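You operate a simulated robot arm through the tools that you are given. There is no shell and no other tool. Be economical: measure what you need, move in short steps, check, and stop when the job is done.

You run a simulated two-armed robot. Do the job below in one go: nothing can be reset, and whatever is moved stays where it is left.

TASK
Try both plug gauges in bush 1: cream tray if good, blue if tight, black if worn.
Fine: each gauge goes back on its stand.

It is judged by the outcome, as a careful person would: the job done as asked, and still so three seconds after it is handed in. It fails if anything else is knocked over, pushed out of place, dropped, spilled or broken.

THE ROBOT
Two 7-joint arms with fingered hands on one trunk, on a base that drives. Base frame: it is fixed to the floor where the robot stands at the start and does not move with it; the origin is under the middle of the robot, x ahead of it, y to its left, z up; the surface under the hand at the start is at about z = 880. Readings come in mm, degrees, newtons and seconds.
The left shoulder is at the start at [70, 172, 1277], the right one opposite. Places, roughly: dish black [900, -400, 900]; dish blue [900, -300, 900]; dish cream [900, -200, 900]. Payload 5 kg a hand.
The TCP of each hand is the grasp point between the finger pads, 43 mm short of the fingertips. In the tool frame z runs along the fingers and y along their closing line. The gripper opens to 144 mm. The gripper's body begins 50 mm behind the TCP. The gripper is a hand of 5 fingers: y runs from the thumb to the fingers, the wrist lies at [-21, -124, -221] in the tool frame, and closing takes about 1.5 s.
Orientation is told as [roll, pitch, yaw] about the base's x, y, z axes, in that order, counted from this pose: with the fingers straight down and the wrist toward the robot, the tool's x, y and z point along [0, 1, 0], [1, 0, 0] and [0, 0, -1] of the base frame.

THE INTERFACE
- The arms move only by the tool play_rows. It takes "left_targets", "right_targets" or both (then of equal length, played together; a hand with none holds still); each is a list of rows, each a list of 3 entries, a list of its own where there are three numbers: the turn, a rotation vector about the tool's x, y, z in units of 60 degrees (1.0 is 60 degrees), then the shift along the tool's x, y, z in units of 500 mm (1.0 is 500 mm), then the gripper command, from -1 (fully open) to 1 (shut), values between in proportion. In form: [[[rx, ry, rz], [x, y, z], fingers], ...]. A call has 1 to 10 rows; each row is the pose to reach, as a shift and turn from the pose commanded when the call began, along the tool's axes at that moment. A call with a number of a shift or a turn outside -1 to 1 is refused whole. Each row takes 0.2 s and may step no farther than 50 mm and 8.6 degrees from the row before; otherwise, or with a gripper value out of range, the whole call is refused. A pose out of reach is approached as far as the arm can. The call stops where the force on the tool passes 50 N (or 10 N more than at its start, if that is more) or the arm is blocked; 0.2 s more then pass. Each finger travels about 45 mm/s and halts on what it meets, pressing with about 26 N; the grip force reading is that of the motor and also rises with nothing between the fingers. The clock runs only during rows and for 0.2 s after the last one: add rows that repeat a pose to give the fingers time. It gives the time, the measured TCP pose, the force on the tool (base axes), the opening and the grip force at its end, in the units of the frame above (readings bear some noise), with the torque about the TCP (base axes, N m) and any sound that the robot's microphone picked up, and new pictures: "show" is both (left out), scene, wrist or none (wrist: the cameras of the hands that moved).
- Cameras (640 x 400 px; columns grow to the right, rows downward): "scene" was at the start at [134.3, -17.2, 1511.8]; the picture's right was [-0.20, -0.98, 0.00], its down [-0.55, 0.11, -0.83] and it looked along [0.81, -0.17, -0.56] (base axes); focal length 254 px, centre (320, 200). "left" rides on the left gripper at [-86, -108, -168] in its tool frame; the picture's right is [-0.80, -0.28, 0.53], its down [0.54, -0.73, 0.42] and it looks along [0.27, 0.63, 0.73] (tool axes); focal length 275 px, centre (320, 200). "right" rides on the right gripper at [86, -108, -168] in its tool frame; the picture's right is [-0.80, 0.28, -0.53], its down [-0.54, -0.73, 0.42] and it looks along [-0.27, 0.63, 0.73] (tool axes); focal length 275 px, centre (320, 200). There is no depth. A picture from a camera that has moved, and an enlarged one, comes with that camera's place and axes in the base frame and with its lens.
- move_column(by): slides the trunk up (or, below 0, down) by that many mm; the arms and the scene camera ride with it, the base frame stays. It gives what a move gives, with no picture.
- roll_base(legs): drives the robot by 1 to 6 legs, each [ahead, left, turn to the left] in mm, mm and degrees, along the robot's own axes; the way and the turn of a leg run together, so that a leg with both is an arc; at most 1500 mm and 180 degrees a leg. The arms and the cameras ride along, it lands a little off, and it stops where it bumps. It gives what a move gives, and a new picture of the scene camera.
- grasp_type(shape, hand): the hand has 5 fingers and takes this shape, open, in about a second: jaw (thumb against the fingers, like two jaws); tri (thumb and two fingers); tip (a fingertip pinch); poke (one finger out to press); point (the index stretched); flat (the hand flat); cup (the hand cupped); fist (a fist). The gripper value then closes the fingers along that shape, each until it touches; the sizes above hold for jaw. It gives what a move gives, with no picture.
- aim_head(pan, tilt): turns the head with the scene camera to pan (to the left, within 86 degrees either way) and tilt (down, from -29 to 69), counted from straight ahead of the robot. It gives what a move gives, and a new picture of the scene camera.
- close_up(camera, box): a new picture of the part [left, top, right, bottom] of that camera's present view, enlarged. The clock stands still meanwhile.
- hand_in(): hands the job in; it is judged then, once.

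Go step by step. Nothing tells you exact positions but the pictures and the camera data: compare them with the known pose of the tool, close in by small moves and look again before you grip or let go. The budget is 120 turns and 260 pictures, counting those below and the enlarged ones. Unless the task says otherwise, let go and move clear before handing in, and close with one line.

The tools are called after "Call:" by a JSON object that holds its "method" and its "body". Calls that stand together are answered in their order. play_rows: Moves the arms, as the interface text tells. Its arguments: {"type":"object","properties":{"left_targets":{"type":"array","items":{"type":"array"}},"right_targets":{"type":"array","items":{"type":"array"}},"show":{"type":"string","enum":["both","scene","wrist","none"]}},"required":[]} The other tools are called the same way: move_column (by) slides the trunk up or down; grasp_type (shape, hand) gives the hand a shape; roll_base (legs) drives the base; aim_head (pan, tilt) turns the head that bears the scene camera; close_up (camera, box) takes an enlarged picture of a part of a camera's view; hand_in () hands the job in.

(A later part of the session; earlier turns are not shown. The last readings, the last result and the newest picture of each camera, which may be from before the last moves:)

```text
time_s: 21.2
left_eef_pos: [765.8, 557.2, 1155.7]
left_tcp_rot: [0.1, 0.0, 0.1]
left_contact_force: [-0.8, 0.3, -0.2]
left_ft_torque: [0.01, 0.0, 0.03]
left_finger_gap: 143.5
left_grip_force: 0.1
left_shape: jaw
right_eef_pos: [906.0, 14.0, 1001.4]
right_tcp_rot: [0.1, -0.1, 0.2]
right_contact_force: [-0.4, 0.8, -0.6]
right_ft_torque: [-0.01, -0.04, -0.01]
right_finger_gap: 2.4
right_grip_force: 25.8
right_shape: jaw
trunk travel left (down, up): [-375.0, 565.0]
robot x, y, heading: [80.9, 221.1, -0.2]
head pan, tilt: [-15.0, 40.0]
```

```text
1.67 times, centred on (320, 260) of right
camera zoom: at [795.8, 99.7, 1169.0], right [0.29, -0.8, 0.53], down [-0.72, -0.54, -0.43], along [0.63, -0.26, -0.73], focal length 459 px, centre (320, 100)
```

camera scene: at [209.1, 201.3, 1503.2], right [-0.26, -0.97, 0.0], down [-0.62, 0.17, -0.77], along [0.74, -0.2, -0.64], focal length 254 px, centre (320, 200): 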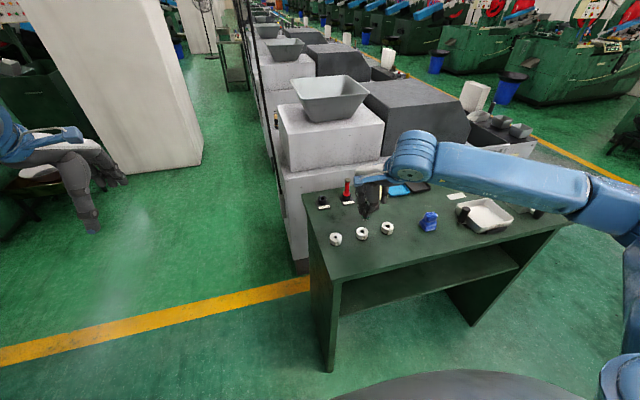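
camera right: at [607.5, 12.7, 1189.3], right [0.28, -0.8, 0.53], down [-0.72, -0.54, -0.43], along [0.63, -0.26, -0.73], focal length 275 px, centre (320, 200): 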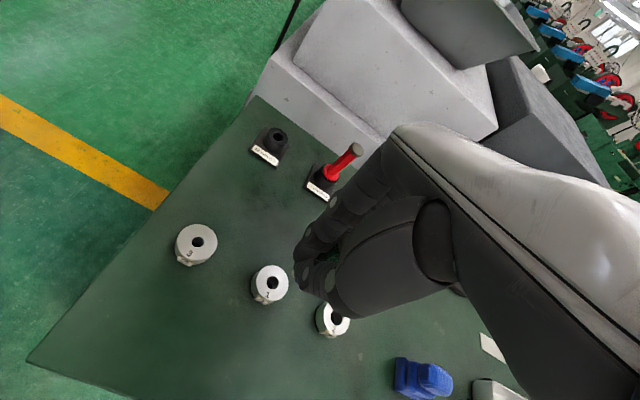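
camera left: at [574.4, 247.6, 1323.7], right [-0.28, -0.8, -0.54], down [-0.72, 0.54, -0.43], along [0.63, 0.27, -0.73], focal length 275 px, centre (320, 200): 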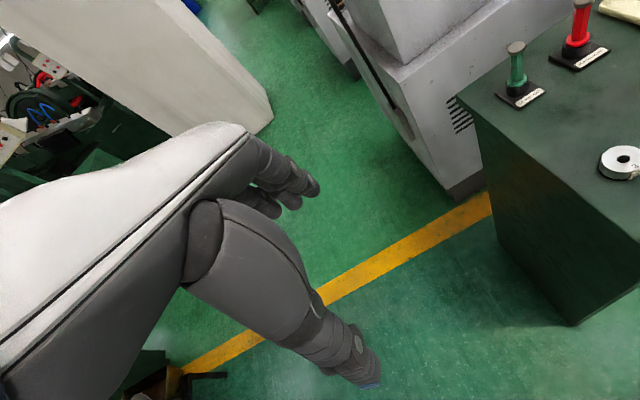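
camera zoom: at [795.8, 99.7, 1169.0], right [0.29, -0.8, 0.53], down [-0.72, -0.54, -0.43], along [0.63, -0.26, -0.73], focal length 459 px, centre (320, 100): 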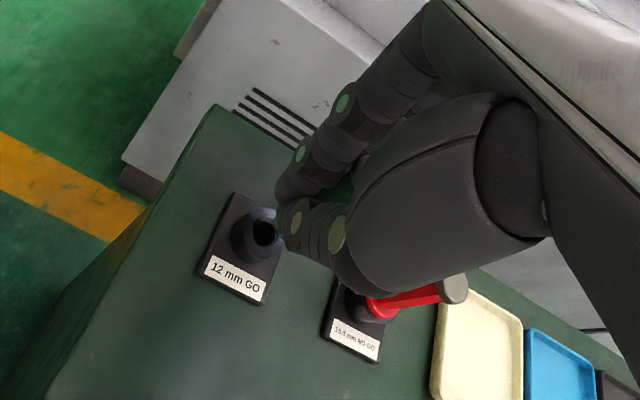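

The plug is about 1.5 mm left of the stand's hole. I'll correct that and lower it in.

Call:
{"method": "play_rows", "body": {"right_targets": [[[0, 0, 0], [-0.003, 0, 0.02], 1], [[0, 0, 0], [-0.003, 0, 0.04], 1], [[0, 0, 0], [-0.003, 0, 0.052], 1], [[0, 0, 0], [-0.003, 0, 0.062], 1], [[0, 0, 0], [-0.003, 0, 0.07], 1], [[0, 0, 0], [-0.003, 0, 0.074], 1]], "show": "none"}}

Call:
{"method": "close_up", "body": {"camera": "scene", "box": [292, 178, 348, 213]}}

```text
time_s: 22.6
left_eef_pos: [764.9, 556.9, 1155.3]
left_tcp_rot: [-0.1, 0.1, 0.1]
left_contact_force: [-0.2, 0.2, 0.0]
left_ft_torque: [0.01, 0.0, 0.02]
left_finger_gap: 143.8
left_grip_force: 0.1
left_shape: jaw
right_eef_pos: [906.7, 12.3, 965.0]
right_tcp_rot: [0.1, -0.1, 0.2]
right_contact_force: [0.4, 0.5, 0.1]
right_ft_torque: [0.05, -0.02, 0.0]
right_finger_gap: 2.2
right_grip_force: 25.6
right_shape: jaw
trunk travel left (down, up): [-375.0, 565.0]
robot x, y, heading: [78.3, 220.5, 0.1]
head pan, tilt: [-15.0, 40.0]
```

```text
11.43 times, centred on (320, 196) of scene
camera zoom: at [209.5, 201.1, 1503.2], right [-0.26, -0.97, 0.0], down [-0.62, 0.17, -0.77], along [0.74, -0.2, -0.64], focal length 2898 px, centre (320, 251)
```

zoom: 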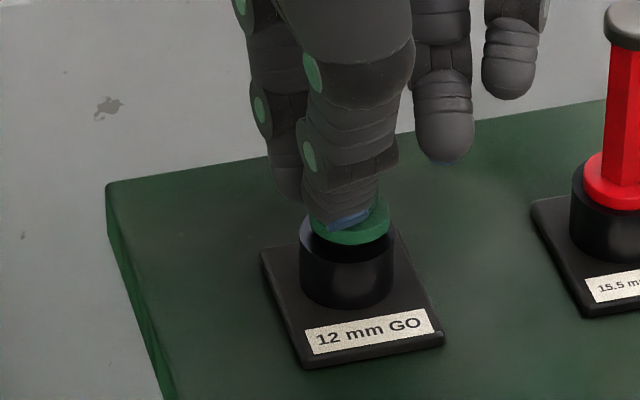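

It is inside the stand and nearly seated. I'll lower the last few mm.

Call:
{"method": "play_rows", "body": {"right_targets": [[[0, 0, 0], [0, 0, 0.003], 1], [[0, 0, 0], [0, 0, 0.006], 1], [[0, 0, 0], [0, 0, 0.008], 1]], "show": "none"}}

Call:
{"method": "close_up", "body": {"camera": "scene", "box": [292, 178, 348, 213]}}

```text
time_s: 23.4
left_eef_pos: [764.9, 555.6, 1155.1]
left_tcp_rot: [0.0, 0.1, 0.1]
left_contact_force: [0.3, 0.3, -0.2]
left_ft_torque: [0.02, -0.01, 0.01]
left_finger_gap: 143.9
left_grip_force: 0.1
left_shape: jaw
right_eef_pos: [906.3, 11.6, 962.9]
right_tcp_rot: [0.2, -0.1, 0.3]
right_contact_force: [-0.3, 0.4, 0.7]
right_ft_torque: [-0.02, 0.02, -0.01]
right_finger_gap: 2.4
right_grip_force: 26.1
right_shape: jaw
trunk travel left (down, up): [-375.0, 565.0]
robot x, y, heading: [80.4, 224.3, -0.2]
head pan, tilt: [-15.0, 40.0]
```

```text
11.43 times, centred on (320, 196) of scene
camera zoom: at [209.1, 201.3, 1503.2], right [-0.26, -0.97, 0.0], down [-0.62, 0.17, -0.77], along [0.74, -0.2, -0.64], focal length 2898 px, centre (320, 251)
```

zoom: 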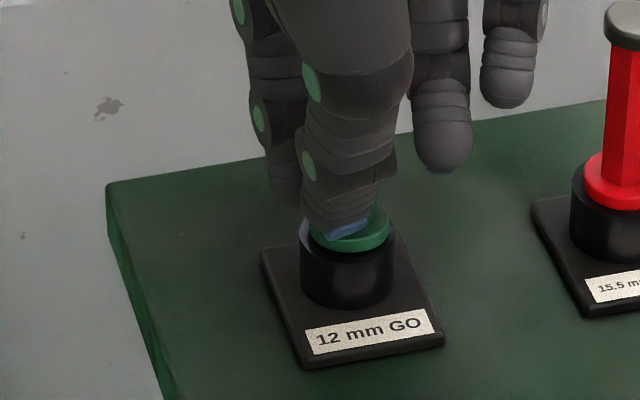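

It is almost flush. I'll go 1.5 mm lower, then open gently.

Call:
{"method": "play_rows", "body": {"right_targets": [[[0, 0, 0], [0, 0, 0.003], 1], [[0, 0, 0], [0, 0, 0.003], 0.85], [[0, 0, 0], [0, 0, 0.003], 0.7], [[0, 0, 0], [0, 0, 0.003], 0.5], [[0, 0, 0], [0, 0, 0.003], 0.3], [[0, 0, 0], [0, 0, 0.003], 0.1], [[0, 0, 0], [0, 0, 0.003], 0], [[0, 0, 0], [0, 0, 0.003], 0]], "show": "none"}}

Call:
{"method": "close_up", "body": {"camera": "scene", "box": [292, 158, 372, 208]}}

Call:
{"method": "close_up", "body": {"camera": "right", "box": [220, 140, 420, 380]}}

```text
time_s: 25.2
left_eef_pos: [764.6, 555.7, 1155.2]
left_tcp_rot: [0.0, -0.1, 0.0]
left_contact_force: [-0.7, -0.4, -0.2]
left_ft_torque: [0.0, 0.0, 0.0]
left_finger_gap: 143.7
left_grip_force: 0.1
left_shape: jaw
right_eef_pos: [905.3, 11.7, 958.1]
right_tcp_rot: [0.1, -0.1, 0.2]
right_contact_force: [-0.3, -0.1, -0.8]
right_ft_torque: [0.0, 0.01, 0.0]
right_finger_gap: 71.5
right_grip_force: 0.0
right_shape: jaw
trunk travel left (down, up): [-375.0, 565.0]
robot x, y, heading: [78.5, 221.1, -0.0]
head pan, tilt: [-15.0, 40.0]
```

```text
8.00 times, centred on (332, 183) of scene
camera zoom: at [209.5, 201.2, 1503.2], right [-0.26, -0.97, 0.0], down [-0.62, 0.17, -0.77], along [0.74, -0.2, -0.64], focal length 2029 px, centre (224, 336)
```

zoom: 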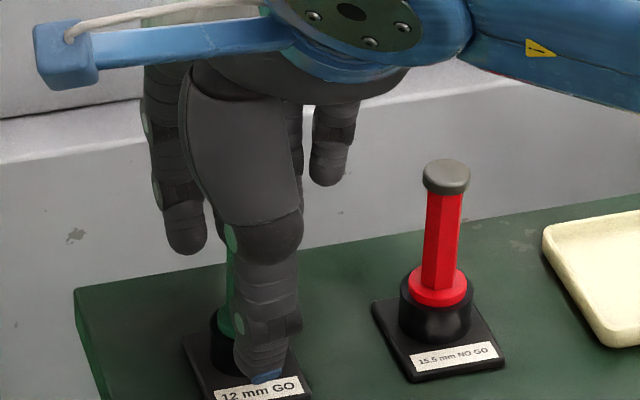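

```text
1.67 times, centred on (320, 260) of right
camera zoom: at [796.8, 97.5, 1127.0], right [0.29, -0.8, 0.53], down [-0.72, -0.54, -0.43], along [0.63, -0.26, -0.73], focal length 459 px, centre (320, 100)
```

zoom: 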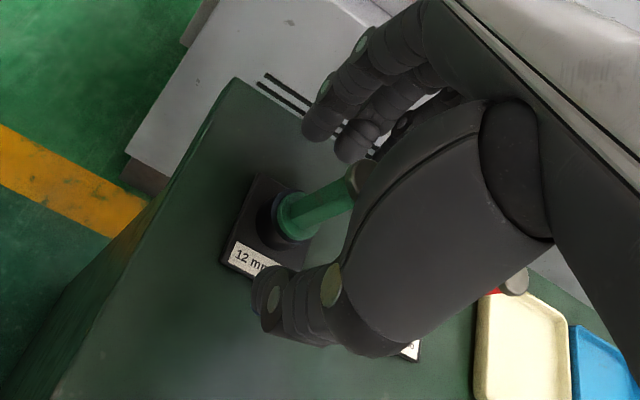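

The green gauge is back on its stand and upright. I'll raise clear and move over the red gauge, about 93 mm to the right.

Call:
{"method": "play_rows", "body": {"right_targets": [[[0, 0, 0], [0, 0, -0.06], 0], [[0, 0, 0], [0, 0, -0.12], 0], [[0, 0, 0], [0, 0, -0.18], 0], [[0, 0, 0], [-0.07, -0.002, -0.18], 0], [[0, 0, 0], [-0.14, -0.004, -0.18], 0], [[0, 0, 0], [-0.184, -0.004, -0.18], 0], [[0, 0, 0], [-0.184, -0.004, -0.18], 0]], "show": "none"}}

Call:
{"method": "close_up", "body": {"camera": "scene", "box": [292, 158, 372, 208]}}

Call:
{"method": "close_up", "body": {"camera": "right", "box": [220, 140, 420, 380]}}

```text
time_s: 26.8
left_eef_pos: [765.7, 556.2, 1155.6]
left_tcp_rot: [0.0, 0.1, 0.0]
left_contact_force: [0.1, 0.0, 0.3]
left_ft_torque: [0.0, 0.0, -0.02]
left_finger_gap: 143.7
left_grip_force: 0.1
left_shape: jaw
right_eef_pos: [904.0, -80.9, 1049.2]
right_tcp_rot: [0.2, -0.1, 0.2]
right_contact_force: [0.5, -0.6, -0.4]
right_ft_torque: [0.02, 0.0, -0.02]
right_finger_gap: 71.5
right_grip_force: 0.2
right_shape: jaw
trunk travel left (down, up): [-375.0, 565.0]
robot x, y, heading: [79.8, 227.4, -0.0]
head pan, tilt: [-15.0, 40.0]
```

```text
8.00 times, centred on (332, 183) of scene
camera zoom: at [209.6, 201.3, 1503.2], right [-0.26, -0.97, 0.0], down [-0.62, 0.17, -0.77], along [0.74, -0.2, -0.64], focal length 2029 px, centre (224, 336)
```

zoom: 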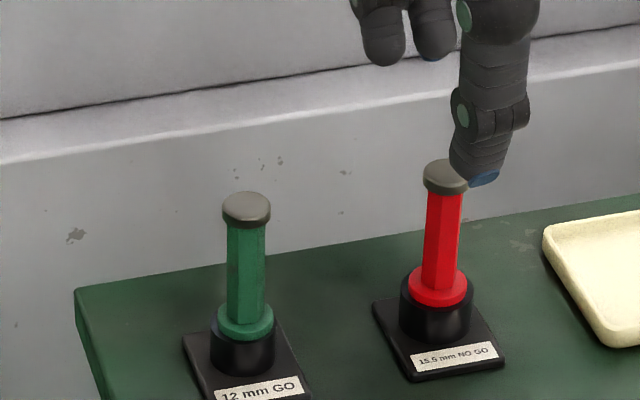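

```text
1.67 times, centred on (320, 260) of right
camera zoom: at [795.3, 5.4, 1217.1], right [0.29, -0.8, 0.53], down [-0.72, -0.54, -0.43], along [0.63, -0.26, -0.73], focal length 459 px, centre (320, 100)
```

zoom: 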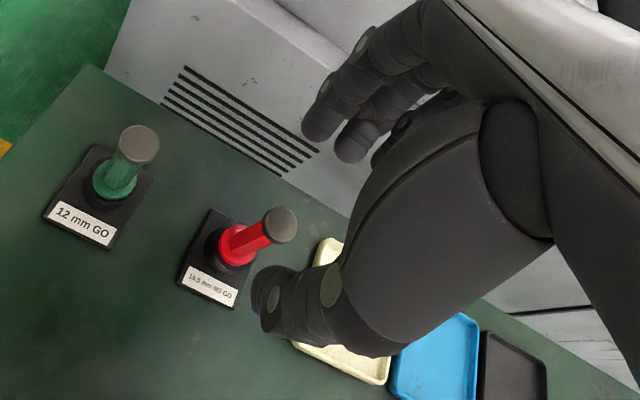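

The hand is aligned over the red gauge. I'll lower around its handle and partly close.

Call:
{"method": "play_rows", "body": {"right_targets": [[[0, 0, 0], [-0.002, 0.003, 0.06], 0], [[0, 0, 0], [-0.002, 0.003, 0.12], 0], [[0, 0, 0], [-0.002, 0.003, 0.172], 0], [[0, 0, 0], [-0.002, 0.003, 0.172], 0.3], [[0, 0, 0], [-0.002, 0.003, 0.172], 0.6], [[0, 0, 0], [-0.002, 0.003, 0.172], 0.6], [[0, 0, 0], [-0.002, 0.003, 0.172], 0.6]], "show": "none"}}

Call:
{"method": "close_up", "body": {"camera": "scene", "box": [305, 160, 385, 210]}}

Call:
{"method": "close_up", "body": {"camera": "right", "box": [220, 140, 420, 380]}}

```text
time_s: 28.4
left_eef_pos: [765.6, 556.5, 1155.3]
left_tcp_rot: [0.0, 0.1, 0.1]
left_contact_force: [-0.4, 0.3, 0.6]
left_ft_torque: [0.01, -0.02, 0.05]
left_finger_gap: 143.6
left_grip_force: 0.0
left_shape: jaw
right_eef_pos: [908.0, -83.1, 964.8]
right_tcp_rot: [0.1, -0.1, 0.1]
right_contact_force: [-0.2, -1.0, 0.0]
right_ft_torque: [-0.04, 0.0, -0.03]
right_finger_gap: 29.1
right_grip_force: 0.0
right_shape: jaw
trunk travel left (down, up): [-375.0, 565.0]
robot x, y, heading: [79.2, 219.3, 0.1]
head pan, tilt: [-15.0, 40.0]
```

```text
8.00 times, centred on (345, 185) of scene
camera zoom: at [209.2, 201.2, 1503.2], right [-0.26, -0.97, 0.0], down [-0.62, 0.17, -0.77], along [0.74, -0.2, -0.64], focal length 2029 px, centre (120, 320)
```

zoom: 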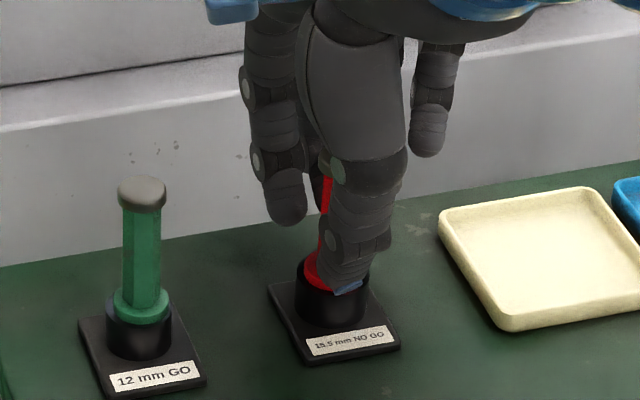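

```text
1.67 times, centred on (320, 260) of right
camera zoom: at [798.3, 3.5, 1130.7], right [0.29, -0.8, 0.53], down [-0.72, -0.54, -0.43], along [0.63, -0.26, -0.73], focal length 459 px, centre (320, 100)
```

zoom: 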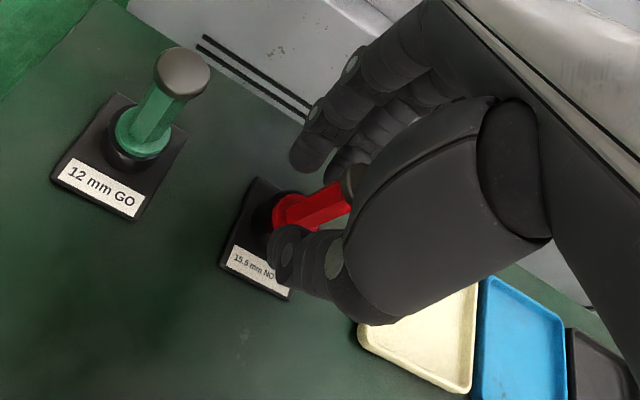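

This matches the green gauge's situation, so I'll shift 3 mm left and 2 mm back, then close fully.

Call:
{"method": "play_rows", "body": {"right_targets": [[[0, 0, 0], [0.006, -0.003, 0.002], 0.6], [[0, 0, 0], [0.006, -0.003, 0.002], 0.75], [[0, 0, 0], [0.006, -0.003, 0.002], 0.85], [[0, 0, 0], [0.006, -0.003, 0.002], 1], [[0, 0, 0], [0.006, -0.003, 0.002], 1], [[0, 0, 0], [0.006, -0.003, 0.002], 1], [[0, 0, 0], [0.006, -0.003, -0.018], 1], [[0, 0, 0], [0.006, -0.003, -0.038], 1], [[0, 0, 0], [0.006, -0.003, -0.058], 1], [[0, 0, 0], [0.006, -0.003, -0.078], 1]], "show": "none"}}

Call:
{"method": "close_up", "body": {"camera": "scene", "box": [318, 175, 374, 210]}}

Call:
{"method": "close_up", "body": {"camera": "right", "box": [220, 140, 420, 380]}}

```text
time_s: 30.6
left_eef_pos: [765.7, 556.2, 1155.8]
left_tcp_rot: [0.0, 0.1, 0.1]
left_contact_force: [-0.3, -0.8, 0.0]
left_ft_torque: [-0.03, 0.04, 0.02]
left_finger_gap: 143.8
left_grip_force: 0.1
left_shape: jaw
right_eef_pos: [903.9, -77.7, 1002.2]
right_tcp_rot: [0.1, -0.1, 0.2]
right_contact_force: [-0.1, -0.3, -1.0]
right_ft_torque: [-0.04, 0.0, -0.01]
right_finger_gap: 1.3
right_grip_force: 26.0
right_shape: jaw
trunk travel left (down, up): [-375.0, 565.0]
robot x, y, heading: [78.7, 221.4, -0.0]
head pan, tilt: [-15.0, 40.0]
```

```text
11.43 times, centred on (346, 192) of scene
camera zoom: at [209.1, 201.3, 1503.2], right [-0.26, -0.97, 0.0], down [-0.62, 0.17, -0.77], along [0.74, -0.2, -0.64], focal length 2898 px, centre (23, 286)
```

zoom: 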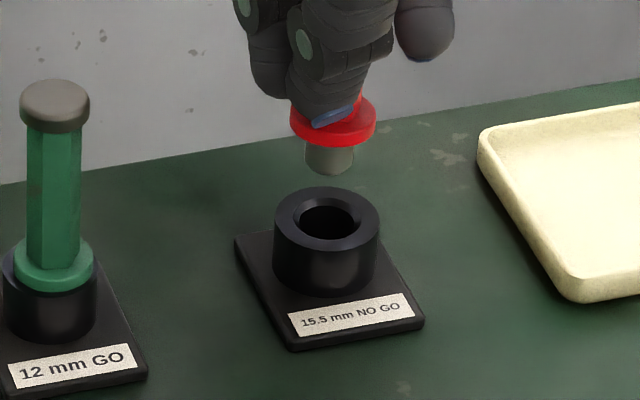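

```text
1.67 times, centred on (320, 260) of right
camera zoom: at [795.2, 7.4, 1170.9], right [0.29, -0.8, 0.53], down [-0.72, -0.54, -0.43], along [0.63, -0.26, -0.73], focal length 459 px, centre (320, 100)
```

zoom: 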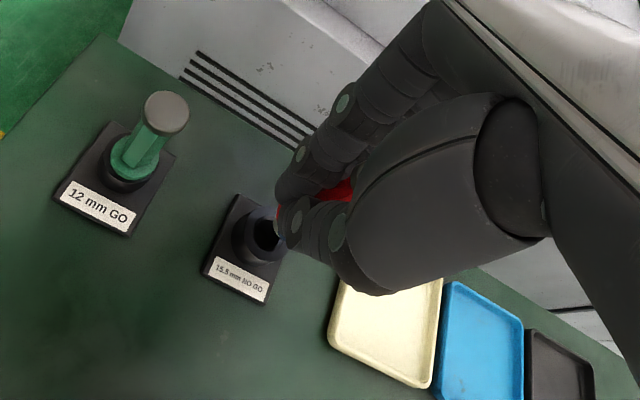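

The red gauge is held. I'll carry it over bush 1 and hover just above it.

Call:
{"method": "play_rows", "body": {"right_targets": [[[0, 0, 0], [0, 0, -0.04], 1], [[0, 0, 0], [0, -0.08, -0.04], 1], [[0, 0, 0], [0.005, -0.16, -0.04], 1], [[0, 0, 0], [0.01, -0.24, -0.04], 1], [[0, 0, 0], [0.015, -0.32, -0.04], 1], [[0, 0, 0], [0.017, -0.374, -0.04], 1], [[0, 0, 0], [0.017, -0.374, 0], 1], [[0, 0, 0], [0.017, -0.374, 0.03], 1], [[0, 0, 0], [0.017, -0.374, 0.036], 1], [[0, 0, 0], [0.017, -0.374, 0.036], 1]], "show": "none"}}

Call:
{"method": "close_up", "body": {"camera": "scene", "box": [340, 210, 388, 240]}}

```text
time_s: 32.8
left_eef_pos: [764.8, 556.3, 1155.4]
left_tcp_rot: [0.0, 0.0, 0.0]
left_contact_force: [0.0, 0.2, 0.1]
left_ft_torque: [-0.01, 0.0, 0.0]
left_finger_gap: 143.7
left_grip_force: 0.1
left_shape: jaw
right_eef_pos: [717.0, -71.0, 983.7]
right_tcp_rot: [0.2, -0.1, 0.2]
right_contact_force: [0.4, -0.3, -0.9]
right_ft_torque: [-0.03, 0.03, 0.0]
right_finger_gap: 1.1
right_grip_force: 26.0
right_shape: jaw
trunk travel left (down, up): [-375.0, 565.0]
robot x, y, heading: [78.7, 221.8, -0.1]
head pan, tilt: [-15.0, 40.0]
```

```text
13.33 times, centred on (364, 225) of scene
camera zoom: at [209.6, 201.0, 1503.1], right [-0.26, -0.97, 0.0], down [-0.62, 0.17, -0.77], along [0.74, -0.2, -0.64], focal length 3382 px, centre (-267, -133)
```

zoom: 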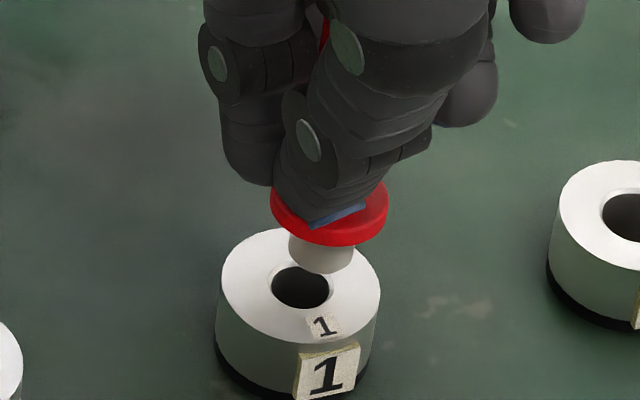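

The red plug is a few mm right of the hole. I'll shift it left, lower by 6 mm and re-check.

Call:
{"method": "play_rows", "body": {"right_targets": [[[0, 0, 0], [0.007, 0.002, 0], 1], [[0, 0, 0], [0.007, 0.002, 0.008], 1], [[0, 0, 0], [0.007, 0.002, 0.012], 1], [[0, 0, 0], [0.007, 0.002, 0.012], 1]], "show": "none"}}

Call:
{"method": "close_up", "body": {"camera": "scene", "box": [340, 210, 388, 240]}}

Call:
{"method": "close_up", "body": {"camera": "right", "box": [250, 210, 350, 310]}}

```text
time_s: 33.8
left_eef_pos: [763.5, 556.1, 1155.5]
left_tcp_rot: [0.1, 0.0, 0.1]
left_contact_force: [-0.2, 0.6, -0.9]
left_ft_torque: [-0.01, -0.01, -0.02]
left_finger_gap: 143.9
left_grip_force: 0.1
left_shape: jaw
right_eef_pos: [718.1, -66.5, 978.9]
right_tcp_rot: [0.2, -0.1, 0.1]
right_contact_force: [0.5, -0.3, -0.5]
right_ft_torque: [-0.02, 0.04, 0.0]
right_finger_gap: 1.0
right_grip_force: 26.1
right_shape: jaw
trunk travel left (down, up): [-375.0, 565.0]
robot x, y, heading: [79.9, 222.7, 0.1]
head pan, tilt: [-15.0, 40.0]
```

```text
13.33 times, centred on (364, 225) of scene
camera zoom: at [209.4, 201.2, 1503.2], right [-0.26, -0.97, 0.0], down [-0.62, 0.17, -0.77], along [0.74, -0.2, -0.64], focal length 3382 px, centre (-267, -133)
```

zoom: 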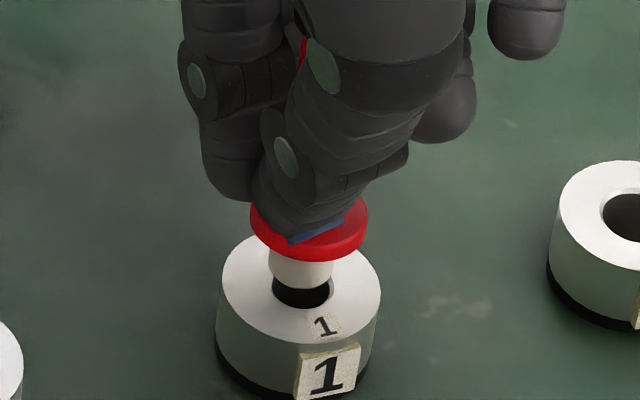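

```text
4.00 times, centred on (300, 260) of right
camera zoom: at [609.6, 18.1, 1145.6], right [0.29, -0.8, 0.53], down [-0.72, -0.54, -0.43], along [0.63, -0.26, -0.73], focal length 1101 px, centre (400, -40)
```

zoom: 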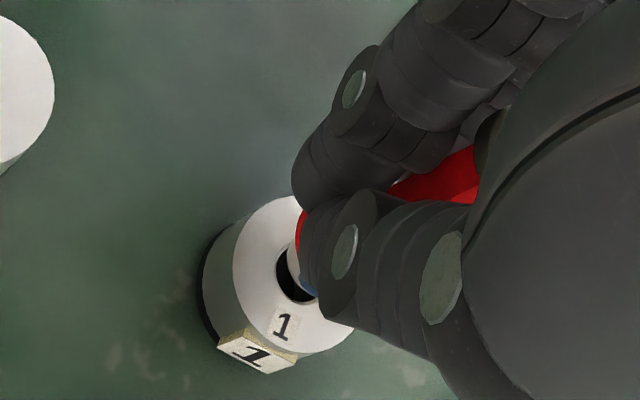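

Aligned with the hole. Lowering gently to see whether the NO GO enters.

Call:
{"method": "play_rows", "body": {"right_targets": [[[0, 0, 0], [-0.0015, 0, 0.004], 1], [[0, 0, 0], [-0.0015, 0, 0.008], 1], [[0, 0, 0], [-0.0015, 0, 0.011], 1], [[0, 0, 0], [-0.0015, 0, 0.013], 1], [[0, 0, 0], [-0.0015, 0, 0.015], 1]], "show": "none"}}

Call:
{"method": "close_up", "body": {"camera": "scene", "box": [340, 210, 388, 240]}}

```text
time_s: 35.0
left_eef_pos: [764.2, 555.6, 1156.8]
left_tcp_rot: [0.0, 0.1, 0.1]
left_contact_force: [-0.1, 0.3, 0.8]
left_ft_torque: [0.0, 0.01, -0.01]
left_finger_gap: 143.8
left_grip_force: 0.1
left_shape: jaw
right_eef_pos: [717.8, -68.6, 971.3]
right_tcp_rot: [0.2, -0.1, 0.2]
right_contact_force: [-0.5, 0.0, 3.9]
right_ft_torque: [0.0, 0.03, -0.03]
right_finger_gap: 1.3
right_grip_force: 26.3
right_shape: jaw
trunk travel left (down, up): [-375.0, 565.0]
robot x, y, heading: [78.9, 221.1, 0.0]
head pan, tilt: [-15.0, 40.0]
```

```text
13.33 times, centred on (364, 225) of scene
camera zoom: at [208.7, 201.4, 1503.3], right [-0.26, -0.97, 0.0], down [-0.62, 0.17, -0.77], along [0.74, -0.2, -0.64], focal length 3382 px, centre (-267, -133)
```

zoom: 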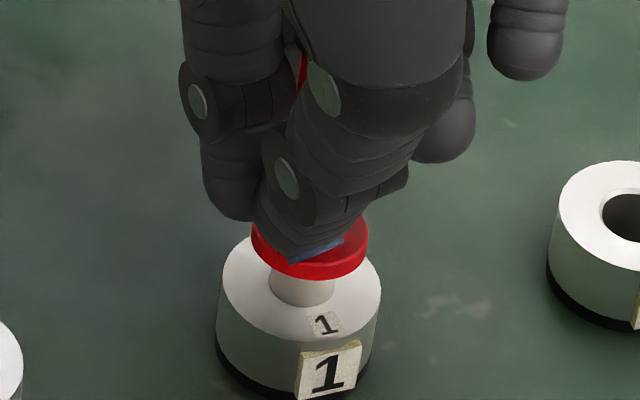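

Contact has begun with about 4 N at the mouth of the hole. I'll press a little further to confirm.

Call:
{"method": "play_rows", "body": {"right_targets": [[[0, 0, 0], [0, 0, 0.003], 1], [[0, 0, 0], [0, 0, 0.006], 1], [[0, 0, 0], [0, 0, 0.006], 1]], "show": "none"}}

Call:
{"method": "close_up", "body": {"camera": "scene", "box": [340, 210, 388, 240]}}

```text
time_s: 35.8
left_eef_pos: [764.2, 556.3, 1157.3]
left_tcp_rot: [0.0, -0.1, 0.0]
left_contact_force: [0.1, -0.5, 0.0]
left_ft_torque: [0.0, -0.01, -0.02]
left_finger_gap: 143.7
left_grip_force: 0.1
left_shape: jaw
right_eef_pos: [717.2, -67.5, 969.4]
right_tcp_rot: [0.1, -0.3, 0.2]
right_contact_force: [0.0, 0.4, 19.0]
right_ft_torque: [-0.16, -0.03, -0.02]
right_finger_gap: 2.2
right_grip_force: 26.3
right_shape: jaw
trunk travel left (down, up): [-375.0, 565.0]
robot x, y, heading: [81.8, 222.7, 0.3]
head pan, tilt: [-15.0, 40.0]
```

```text
13.33 times, centred on (364, 225) of scene
camera zoom: at [207.6, 202.0, 1503.5], right [-0.26, -0.97, 0.0], down [-0.62, 0.17, -0.77], along [0.74, -0.2, -0.64], focal length 3382 px, centre (-267, -133)
```

zoom: 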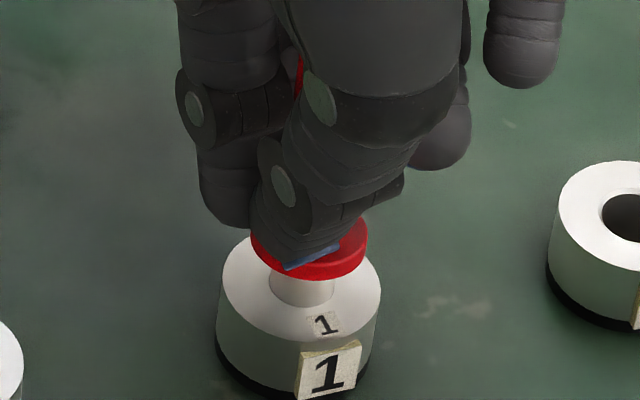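

The NO GO is blocked at the mouth with 19 N, so it does not enter and bush 1 is good. It goes in the cream tray. First I return the red gauge above its stand.

Call:
{"method": "play_rows", "body": {"right_targets": [[[0, 0, 0], [0, 0, -0.03], 1], [[0, 0, 0], [0, 0, -0.08], 1], [[0, 0, 0], [0, 0, -0.12], 1], [[0, 0, 0], [-0.005, 0.08, -0.12], 1], [[0, 0, 0], [-0.01, 0.16, -0.12], 1], [[0, 0, 0], [-0.015, 0.24, -0.12], 1], [[0, 0, 0], [-0.02, 0.32, -0.12], 1], [[0, 0, 0], [-0.0225, 0.372, -0.12], 1], [[0, 0, 0], [-0.0225, 0.372, -0.075], 1], [[0, 0, 0], [-0.0225, 0.372, -0.069], 1]], "show": "none"}}

Call:
{"method": "close_up", "body": {"camera": "scene", "box": [318, 175, 374, 210]}}

```text
time_s: 38.0
left_eef_pos: [764.2, 556.0, 1156.6]
left_tcp_rot: [0.0, 0.0, 0.1]
left_contact_force: [0.2, -0.4, 0.1]
left_ft_torque: [-0.01, -0.02, -0.03]
left_finger_gap: 143.8
left_grip_force: 0.0
left_shape: jaw
right_eef_pos: [905.5, -78.1, 1003.4]
right_tcp_rot: [0.1, -0.1, 0.2]
right_contact_force: [-0.3, 0.3, -0.2]
right_ft_torque: [0.01, 0.04, 0.01]
right_finger_gap: 1.6
right_grip_force: 26.1
right_shape: jaw
trunk travel left (down, up): [-375.0, 565.0]
robot x, y, heading: [81.0, 220.1, -0.0]
head pan, tilt: [-15.0, 40.0]
```

```text
11.43 times, centred on (346, 192) of scene
camera zoom: at [209.5, 201.5, 1503.2], right [-0.26, -0.97, 0.0], down [-0.62, 0.17, -0.77], along [0.74, -0.2, -0.64], focal length 2898 px, centre (23, 286)
```

zoom: 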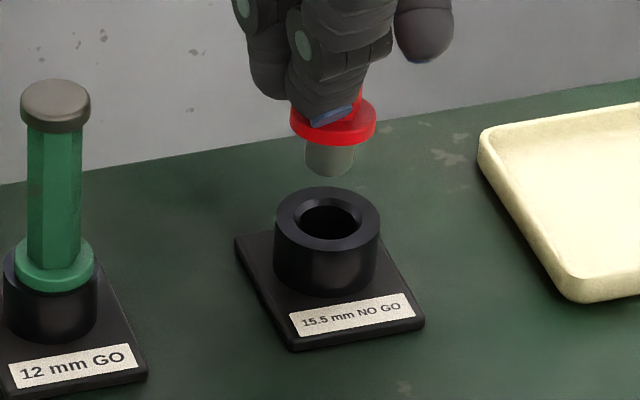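

Nearly the same as at pick-up. I'll shift 1 mm right and lower it into the stand.

Call:
{"method": "play_rows", "body": {"right_targets": [[[0, 0, 0], [-0.002, 0, 0.02], 1], [[0, 0, 0], [-0.002, 0, 0.04], 1], [[0, 0, 0], [-0.002, 0, 0.05], 1], [[0, 0, 0], [-0.002, 0, 0.06], 1], [[0, 0, 0], [-0.002, 0, 0.07], 1], [[0, 0, 0], [-0.002, 0, 0.076], 1]], "show": "none"}}

Call:
{"method": "close_up", "body": {"camera": "scene", "box": [318, 175, 374, 210]}}

```text
time_s: 39.4
left_eef_pos: [765.6, 555.8, 1156.2]
left_tcp_rot: [0.1, 0.0, 0.1]
left_contact_force: [-0.2, -0.2, -0.8]
left_ft_torque: [-0.02, 0.02, -0.01]
left_finger_gap: 143.8
left_grip_force: 0.0
left_shape: jaw
right_eef_pos: [904.1, -79.3, 964.2]
right_tcp_rot: [0.1, -0.1, 0.1]
right_contact_force: [2.5, -1.5, 0.3]
right_ft_torque: [-0.09, -0.15, -0.02]
right_finger_gap: 1.9
right_grip_force: 25.6
right_shape: jaw
trunk travel left (down, up): [-375.0, 565.0]
robot x, y, heading: [78.7, 226.0, 0.1]
head pan, tilt: [-15.0, 40.0]
```

```text
11.43 times, centred on (346, 192) of scene
camera zoom: at [209.5, 201.1, 1503.2], right [-0.26, -0.97, 0.0], down [-0.62, 0.17, -0.77], along [0.74, -0.2, -0.64], focal length 2898 px, centre (23, 286)
```

zoom: 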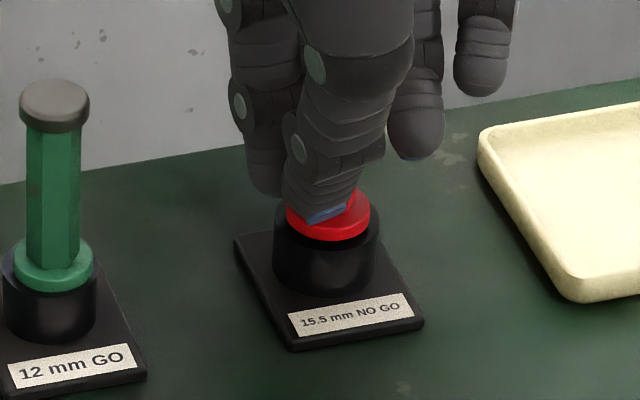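

It is in the stand with a small gap left. I'll lower 3 mm more.

Call:
{"method": "play_rows", "body": {"right_targets": [[[0, 0, 0], [0, 0, 0.003], 1], [[0, 0, 0], [0, 0, 0.006], 1], [[0, 0, 0], [0, 0, 0.008], 1]], "show": "none"}}

Call:
{"method": "close_up", "body": {"camera": "scene", "box": [318, 175, 374, 210]}}

```text
time_s: 40.2
left_eef_pos: [765.5, 556.6, 1155.5]
left_tcp_rot: [0.0, 0.1, 0.1]
left_contact_force: [0.2, 0.3, -0.3]
left_ft_torque: [0.02, -0.01, -0.01]
left_finger_gap: 143.7
left_grip_force: 0.0
left_shape: jaw
right_eef_pos: [903.5, -77.2, 960.9]
right_tcp_rot: [0.2, 0.0, 0.2]
right_contact_force: [1.0, 0.6, 4.3]
right_ft_torque: [-0.04, -0.13, 0.0]
right_finger_gap: 1.9
right_grip_force: 26.0
right_shape: jaw
trunk travel left (down, up): [-375.0, 565.0]
robot x, y, heading: [82.6, 223.8, 0.0]
head pan, tilt: [-15.0, 40.0]
```

```text
11.43 times, centred on (346, 192) of scene
camera zoom: at [209.1, 201.4, 1503.3], right [-0.26, -0.97, 0.0], down [-0.62, 0.17, -0.77], along [0.74, -0.2, -0.64], focal length 2898 px, centre (23, 286)
```

zoom: 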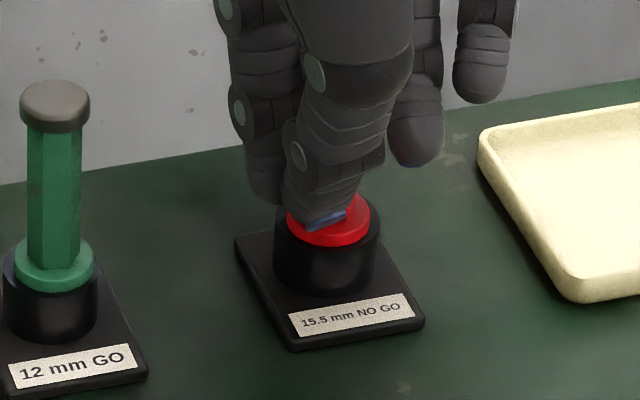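

Seated with about 4 N of contact. I'll open and rise clear.

Call:
{"method": "play_rows", "body": {"right_targets": [[[0, 0, 0], [0, 0, 0], 0.85], [[0, 0, 0], [0, 0, 0], 0.7], [[0, 0, 0], [0, 0, 0], 0.5], [[0, 0, 0], [0, 0, 0], 0.3], [[0, 0, 0], [0, 0, 0], 0.1], [[0, 0, 0], [0, 0, 0], 0], [[0, 0, 0], [0, 0, -0.05], 0], [[0, 0, 0], [0, 0, -0.12], 0], [[0, 0, 0], [0, 0, -0.18], 0]], "show": "none"}}

Call:
{"method": "close_up", "body": {"camera": "scene", "box": [292, 160, 420, 240]}}

```text
time_s: 42.2
left_eef_pos: [763.6, 557.3, 1155.5]
left_tcp_rot: [-0.1, 0.0, 0.1]
left_contact_force: [-0.6, -0.1, 0.5]
left_ft_torque: [0.02, 0.01, 0.02]
left_finger_gap: 144.1
left_grip_force: 0.2
left_shape: jaw
right_eef_pos: [902.4, -77.7, 1052.9]
right_tcp_rot: [0.1, -0.1, 0.2]
right_contact_force: [0.2, -0.6, 0.0]
right_ft_torque: [0.0, 0.0, 0.03]
right_finger_gap: 71.6
right_grip_force: 0.0
right_shape: jaw
trunk travel left (down, up): [-375.0, 565.0]
robot x, y, heading: [81.0, 218.1, -0.3]
head pan, tilt: [-15.0, 40.0]
```

```text
5.00 times, centred on (356, 200) of scene
camera zoom: at [208.8, 201.5, 1503.2], right [-0.26, -0.97, 0.0], down [-0.62, 0.17, -0.77], along [0.74, -0.2, -0.64], focal length 1268 px, centre (140, 200)
```

zoom: 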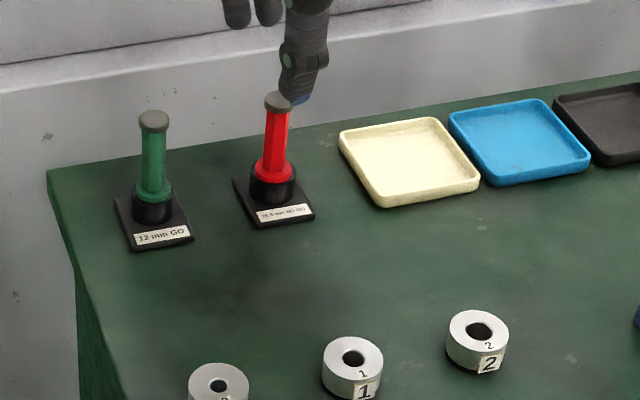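

Both gauges are back on their stands. I'll move over bush 1 to pick it up.

Call:
{"method": "play_rows", "body": {"right_targets": [[[0, 0, 0], [0, -0.08, 0], -0.1], [[0, 0, 0], [0.005, -0.16, 0], -0.1], [[0, 0, 0], [0.01, -0.24, 0], -0.1], [[0, 0, 0], [0.013, -0.31, 0.02], -0.1], [[0, 0, 0], [0.013, -0.371, 0.06], -0.1], [[0, 0, 0], [0.013, -0.371, 0.13], -0.1], [[0, 0, 0], [0.013, -0.371, 0.17], -0.1], [[0, 0, 0], [0.013, -0.371, 0.17], -0.1]], "show": "none"}}

Call:
{"method": "close_up", "body": {"camera": "scene", "box": [324, 195, 404, 245]}}

Call:
{"method": "close_up", "body": {"camera": "right", "box": [220, 140, 420, 380]}}

```text
time_s: 44.0
left_eef_pos: [764.3, 556.5, 1155.3]
left_tcp_rot: [0.0, 0.1, 0.0]
left_contact_force: [0.5, 0.2, 0.4]
left_ft_torque: [-0.02, 0.0, -0.02]
left_finger_gap: 143.9
left_grip_force: 0.1
left_shape: jaw
right_eef_pos: [718.4, -74.1, 967.5]
right_tcp_rot: [0.1, -0.1, 0.1]
right_contact_force: [-0.4, 0.2, -0.9]
right_ft_torque: [-0.02, -0.01, -0.03]
right_finger_gap: 78.8
right_grip_force: 0.1
right_shape: jaw
trunk travel left (down, up): [-375.0, 565.0]
robot x, y, heading: [78.1, 222.4, -0.2]
head pan, tilt: [-15.0, 40.0]
```

```text
8.00 times, centred on (364, 220) of scene
camera zoom: at [209.1, 201.4, 1503.2], right [-0.26, -0.97, 0.0], down [-0.62, 0.17, -0.77], along [0.74, -0.2, -0.64], focal length 2029 px, centre (-32, 40)
```

zoom: 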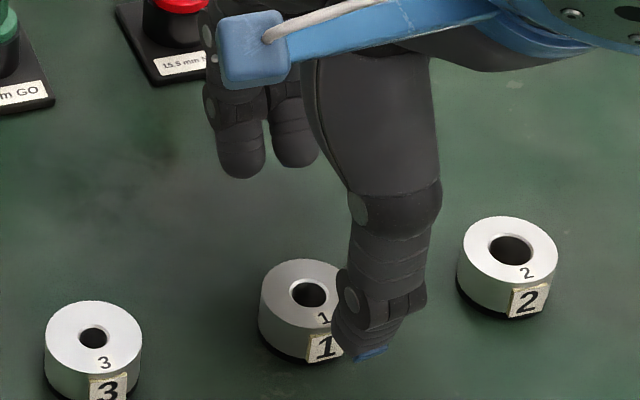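

```text
1.67 times, centred on (320, 260) of right
camera zoom: at [609.8, 12.4, 1133.5], right [0.29, -0.8, 0.53], down [-0.72, -0.54, -0.43], along [0.63, -0.26, -0.73], focal length 459 px, centre (320, 100)
```

zoom: 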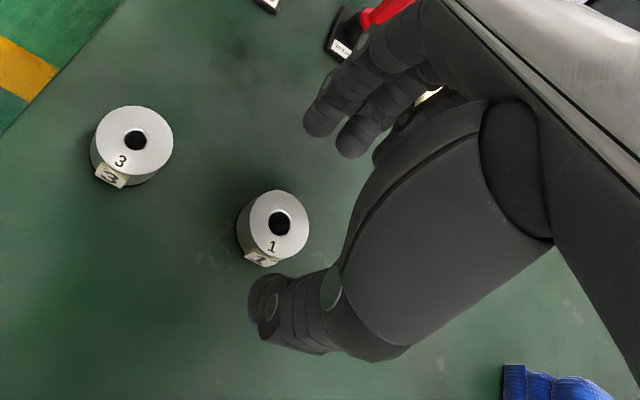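

Thumb and fingers straddle bush 1 centrally. I'll lower so the fingertips are near the table.

Call:
{"method": "play_rows", "body": {"right_targets": [[[0, 0, 0], [0.001, 0, 0.03], -0.1], [[0, 0, 0], [0.001, 0, 0.06], -0.1], [[0, 0, 0], [0.001, 0, 0.076], -0.1], [[0, 0, 0], [0.001, 0, 0.076], 0.2]], "show": "none"}}

Call:
{"method": "close_up", "body": {"camera": "scene", "box": [324, 195, 404, 245]}}

Call:
{"method": "close_up", "body": {"camera": "right", "box": [220, 140, 420, 380]}}

```text
time_s: 45.0
left_eef_pos: [764.0, 556.1, 1153.7]
left_tcp_rot: [0.0, 0.1, 0.1]
left_contact_force: [-0.2, 0.3, 0.6]
left_ft_torque: [0.03, -0.02, -0.02]
left_finger_gap: 143.5
left_grip_force: 0.2
left_shape: jaw
right_eef_pos: [719.9, -72.8, 927.7]
right_tcp_rot: [0.1, -0.1, 0.0]
right_contact_force: [0.2, 0.2, -0.1]
right_ft_torque: [0.0, 0.0, 0.03]
right_finger_gap: 58.1
right_grip_force: 0.2
right_shape: jaw
trunk travel left (down, up): [-375.0, 565.0]
robot x, y, heading: [82.1, 220.5, -0.1]
head pan, tilt: [-15.0, 40.0]
```

```text
8.00 times, centred on (364, 220) of scene
camera zoom: at [209.2, 201.2, 1503.2], right [-0.26, -0.97, 0.0], down [-0.62, 0.17, -0.77], along [0.74, -0.2, -0.64], focal length 2029 px, centre (-32, 40)
```

zoom: 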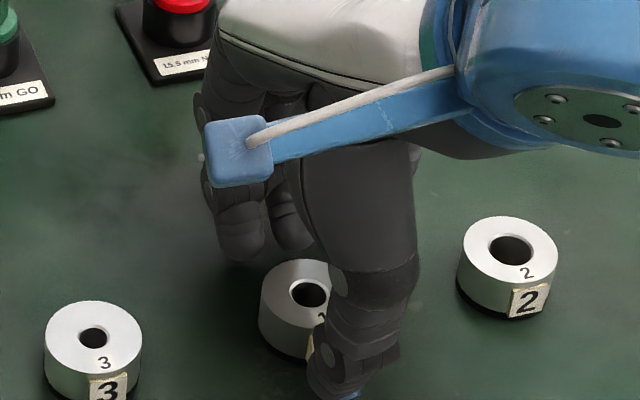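

```text
1.67 times, centred on (320, 260) of right
camera zoom: at [611.1, 12.8, 1094.6], right [0.29, -0.8, 0.53], down [-0.72, -0.54, -0.43], along [0.63, -0.26, -0.73], focal length 459 px, centre (320, 100)
```

zoom: 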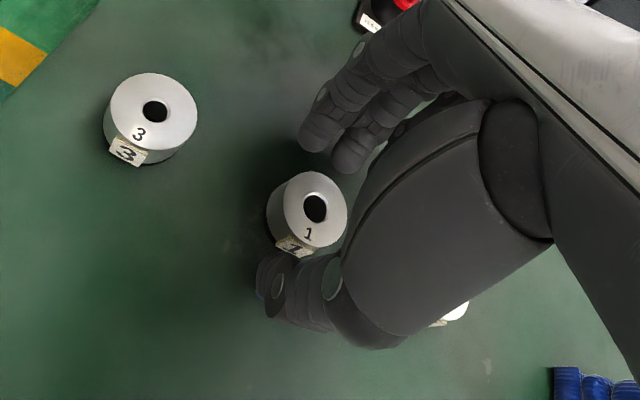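

Well centred. I'll close on the bush.

Call:
{"method": "play_rows", "body": {"right_targets": [[[0, 0, 0], [0, -0.002, 0], 0.35], [[0, 0, 0], [0, -0.002, 0], 0.45], [[0, 0, 0], [0, -0.002, 0], 0.6], [[0, 0, 0], [0, -0.002, 0], 0.8], [[0, 0, 0], [0, -0.002, 0], 1], [[0, 0, 0], [0, -0.002, 0], 1]], "show": "none"}}

Call:
{"method": "close_up", "body": {"camera": "scene", "box": [324, 195, 404, 245]}}

Call:
{"method": "close_up", "body": {"camera": "right", "box": [220, 140, 420, 380]}}

```text
time_s: 46.4
left_eef_pos: [764.3, 556.3, 1156.5]
left_tcp_rot: [0.0, -0.1, 0.0]
left_contact_force: [0.9, -0.4, 0.4]
left_ft_torque: [0.0, 0.03, 0.04]
left_finger_gap: 143.9
left_grip_force: 0.0
left_shape: jaw
right_eef_pos: [719.0, -71.8, 926.7]
right_tcp_rot: [0.1, -0.1, 0.1]
right_contact_force: [-0.8, -0.9, -0.2]
right_ft_torque: [0.05, -0.01, -0.03]
right_finger_gap: 30.8
right_grip_force: 25.8
right_shape: jaw
trunk travel left (down, up): [-375.0, 565.0]
robot x, y, heading: [80.1, 222.7, -0.1]
head pan, tilt: [-15.0, 40.0]
```

```text
8.00 times, centred on (364, 220) of scene
camera zoom: at [209.2, 201.1, 1503.2], right [-0.26, -0.97, 0.0], down [-0.62, 0.17, -0.77], along [0.74, -0.2, -0.64], focal length 2029 px, centre (-32, 40)
```

zoom: 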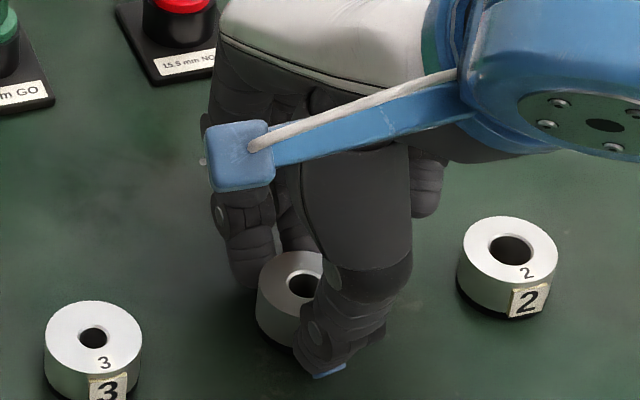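

```text
1.67 times, centred on (320, 260) of right
camera zoom: at [609.3, 12.9, 1094.5], right [0.29, -0.8, 0.53], down [-0.72, -0.54, -0.43], along [0.63, -0.26, -0.73], focal length 459 px, centre (320, 100)
```

zoom: 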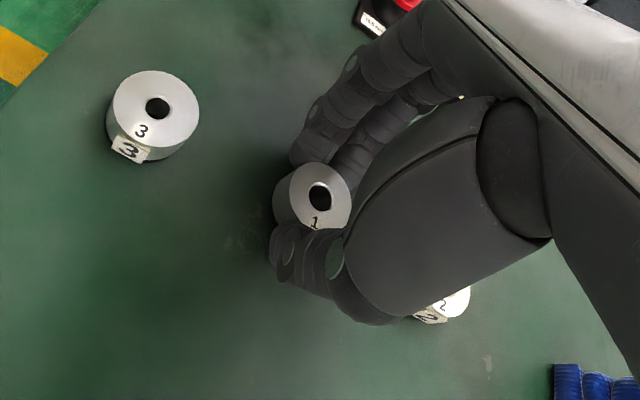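

Gripped at about 26 N. I'll lift a little and check that the bush stays level.

Call:
{"method": "play_rows", "body": {"right_targets": [[[0, 0, 0], [0, 0, -0.01], 1], [[0, 0, 0], [0, 0, -0.03], 1], [[0, 0, 0], [0, 0, -0.06], 1], [[0, 0, 0], [0, 0, -0.1], 1]], "show": "none"}}

Call:
{"method": "close_up", "body": {"camera": "scene", "box": [324, 185, 404, 235]}}

Call:
{"method": "close_up", "body": {"camera": "right", "box": [220, 140, 420, 380]}}

```text
time_s: 47.4
left_eef_pos: [763.9, 556.4, 1155.0]
left_tcp_rot: [0.0, 0.1, 0.1]
left_contact_force: [0.4, -0.6, -0.6]
left_ft_torque: [-0.03, -0.03, -0.02]
left_finger_gap: 144.2
left_grip_force: 0.1
left_shape: jaw
right_eef_pos: [718.1, -73.3, 978.8]
right_tcp_rot: [0.1, -0.1, 0.2]
right_contact_force: [-0.6, 0.6, -1.5]
right_ft_torque: [0.02, 0.01, 0.02]
right_finger_gap: 30.6
right_grip_force: 26.3
right_shape: jaw
trunk travel left (down, up): [-375.0, 565.0]
robot x, y, heading: [78.2, 220.0, 0.0]
head pan, tilt: [-15.0, 40.0]
```

```text
8.00 times, centred on (364, 210) of scene
camera zoom: at [209.0, 201.4, 1503.2], right [-0.26, -0.97, 0.0], down [-0.62, 0.17, -0.77], along [0.74, -0.2, -0.64], focal length 2029 px, centre (-32, 120)
```

zoom: 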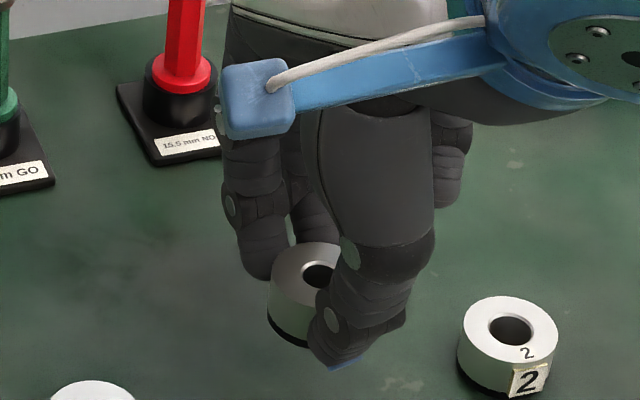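

```text
1.67 times, centred on (320, 260) of right
camera zoom: at [608.2, 13.3, 1145.8], right [0.29, -0.8, 0.53], down [-0.72, -0.54, -0.43], along [0.63, -0.26, -0.73], focal length 459 px, centre (320, 100)
```

zoom: 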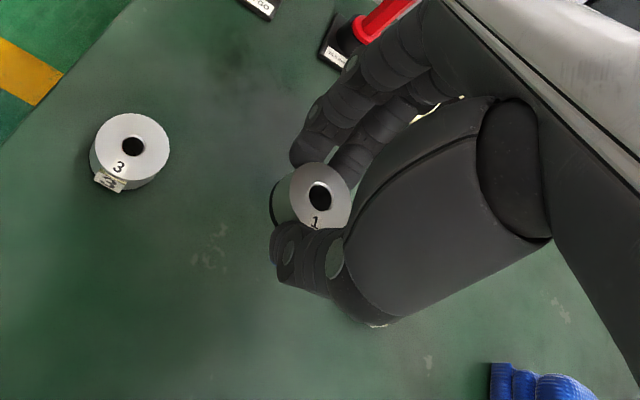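

The bush is held level. I'll carry it to hover above the cream tray, curving to stay clear of the red gauge and the blue cloths.

Call:
{"method": "play_rows", "body": {"right_targets": [[[0, 0, 0], [0, 0, -0.06], 1], [[0, 0, 0], [-0.044, 0.054, -0.06], 1], [[0, 0, 0], [-0.094, 0.114, -0.06], 1], [[0, 0, 0], [-0.154, 0.17, -0.06], 1], [[0, 0, 0], [-0.214, 0.224, -0.06], 1], [[0, 0, 0], [-0.246, 0.284, -0.06], 1], [[0, 0, 0], [-0.248, 0.37, -0.06], 1], [[0, 0, 0], [-0.248, 0.37, -0.03], 1], [[0, 0, 0], [-0.248, 0.37, -0.03], 1]]}}

Call:
{"method": "close_up", "body": {"camera": "scene", "box": [335, 160, 431, 220]}}

```text
time_s: 49.4
left_eef_pos: [763.7, 556.1, 1155.4]
left_tcp_rot: [0.0, 0.0, 0.2]
left_contact_force: [-0.1, 0.5, 0.0]
left_ft_torque: [-0.02, 0.04, 0.02]
left_finger_gap: 143.7
left_grip_force: 0.1
left_shape: jaw
right_eef_pos: [902.1, -195.5, 994.1]
right_tcp_rot: [0.1, -0.1, 0.3]
right_contact_force: [0.7, -0.4, -1.6]
right_ft_torque: [-0.01, 0.03, 0.03]
right_finger_gap: 30.6
right_grip_force: 26.0
right_shape: jaw
trunk travel left (down, up): [-375.0, 565.0]
robot x, y, heading: [80.9, 225.7, 0.2]
head pan, tilt: [-15.0, 40.0]
camera scene: at [209.5, 201.4, 1503.2], right [-0.26, -0.97, 0.0], down [-0.62, 0.17, -0.77], along [0.74, -0.2, -0.64], focal length 254 px, centre (320, 200)
camera right: at [793.4, -110.0, 1160.8], right [0.29, -0.8, 0.53], down [-0.72, -0.54, -0.42], along [0.63, -0.26, -0.73], focal length 275 px, centre (320, 200)
```

scene: 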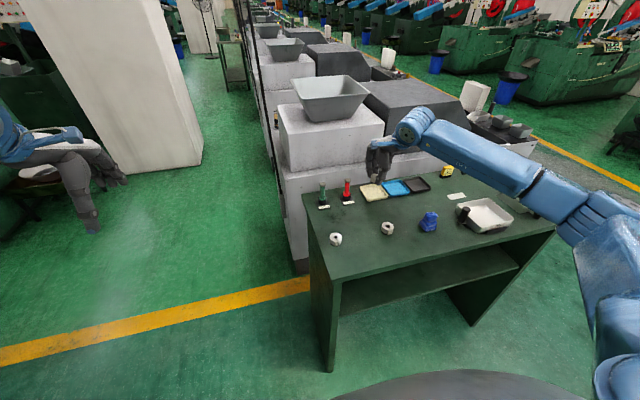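
right: 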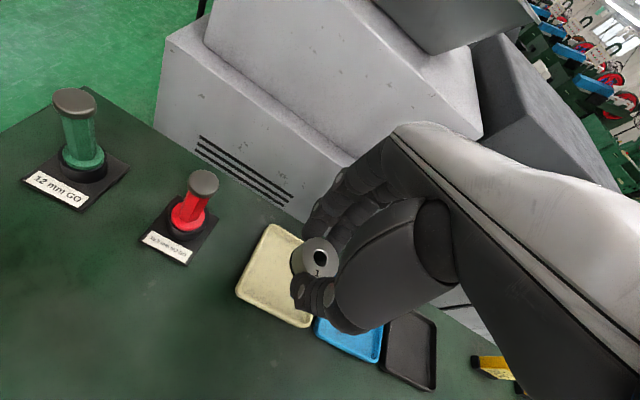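

```text
6.67 times, centred on (383, 190) of scene
camera zoom: at [209.5, 201.4, 1503.2], right [-0.26, -0.97, 0.0], down [-0.62, 0.17, -0.77], along [0.74, -0.2, -0.64], focal length 1691 px, centre (-100, 267)
```

zoom: 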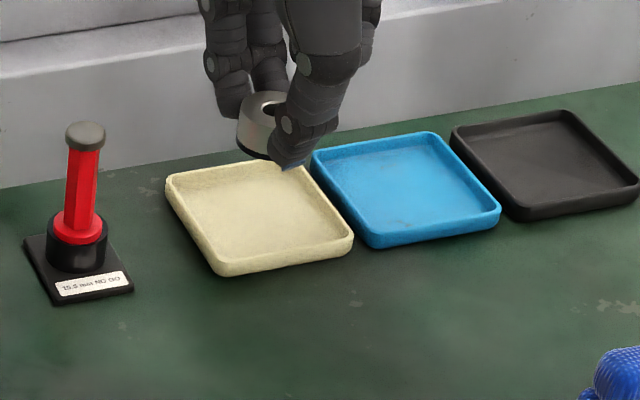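

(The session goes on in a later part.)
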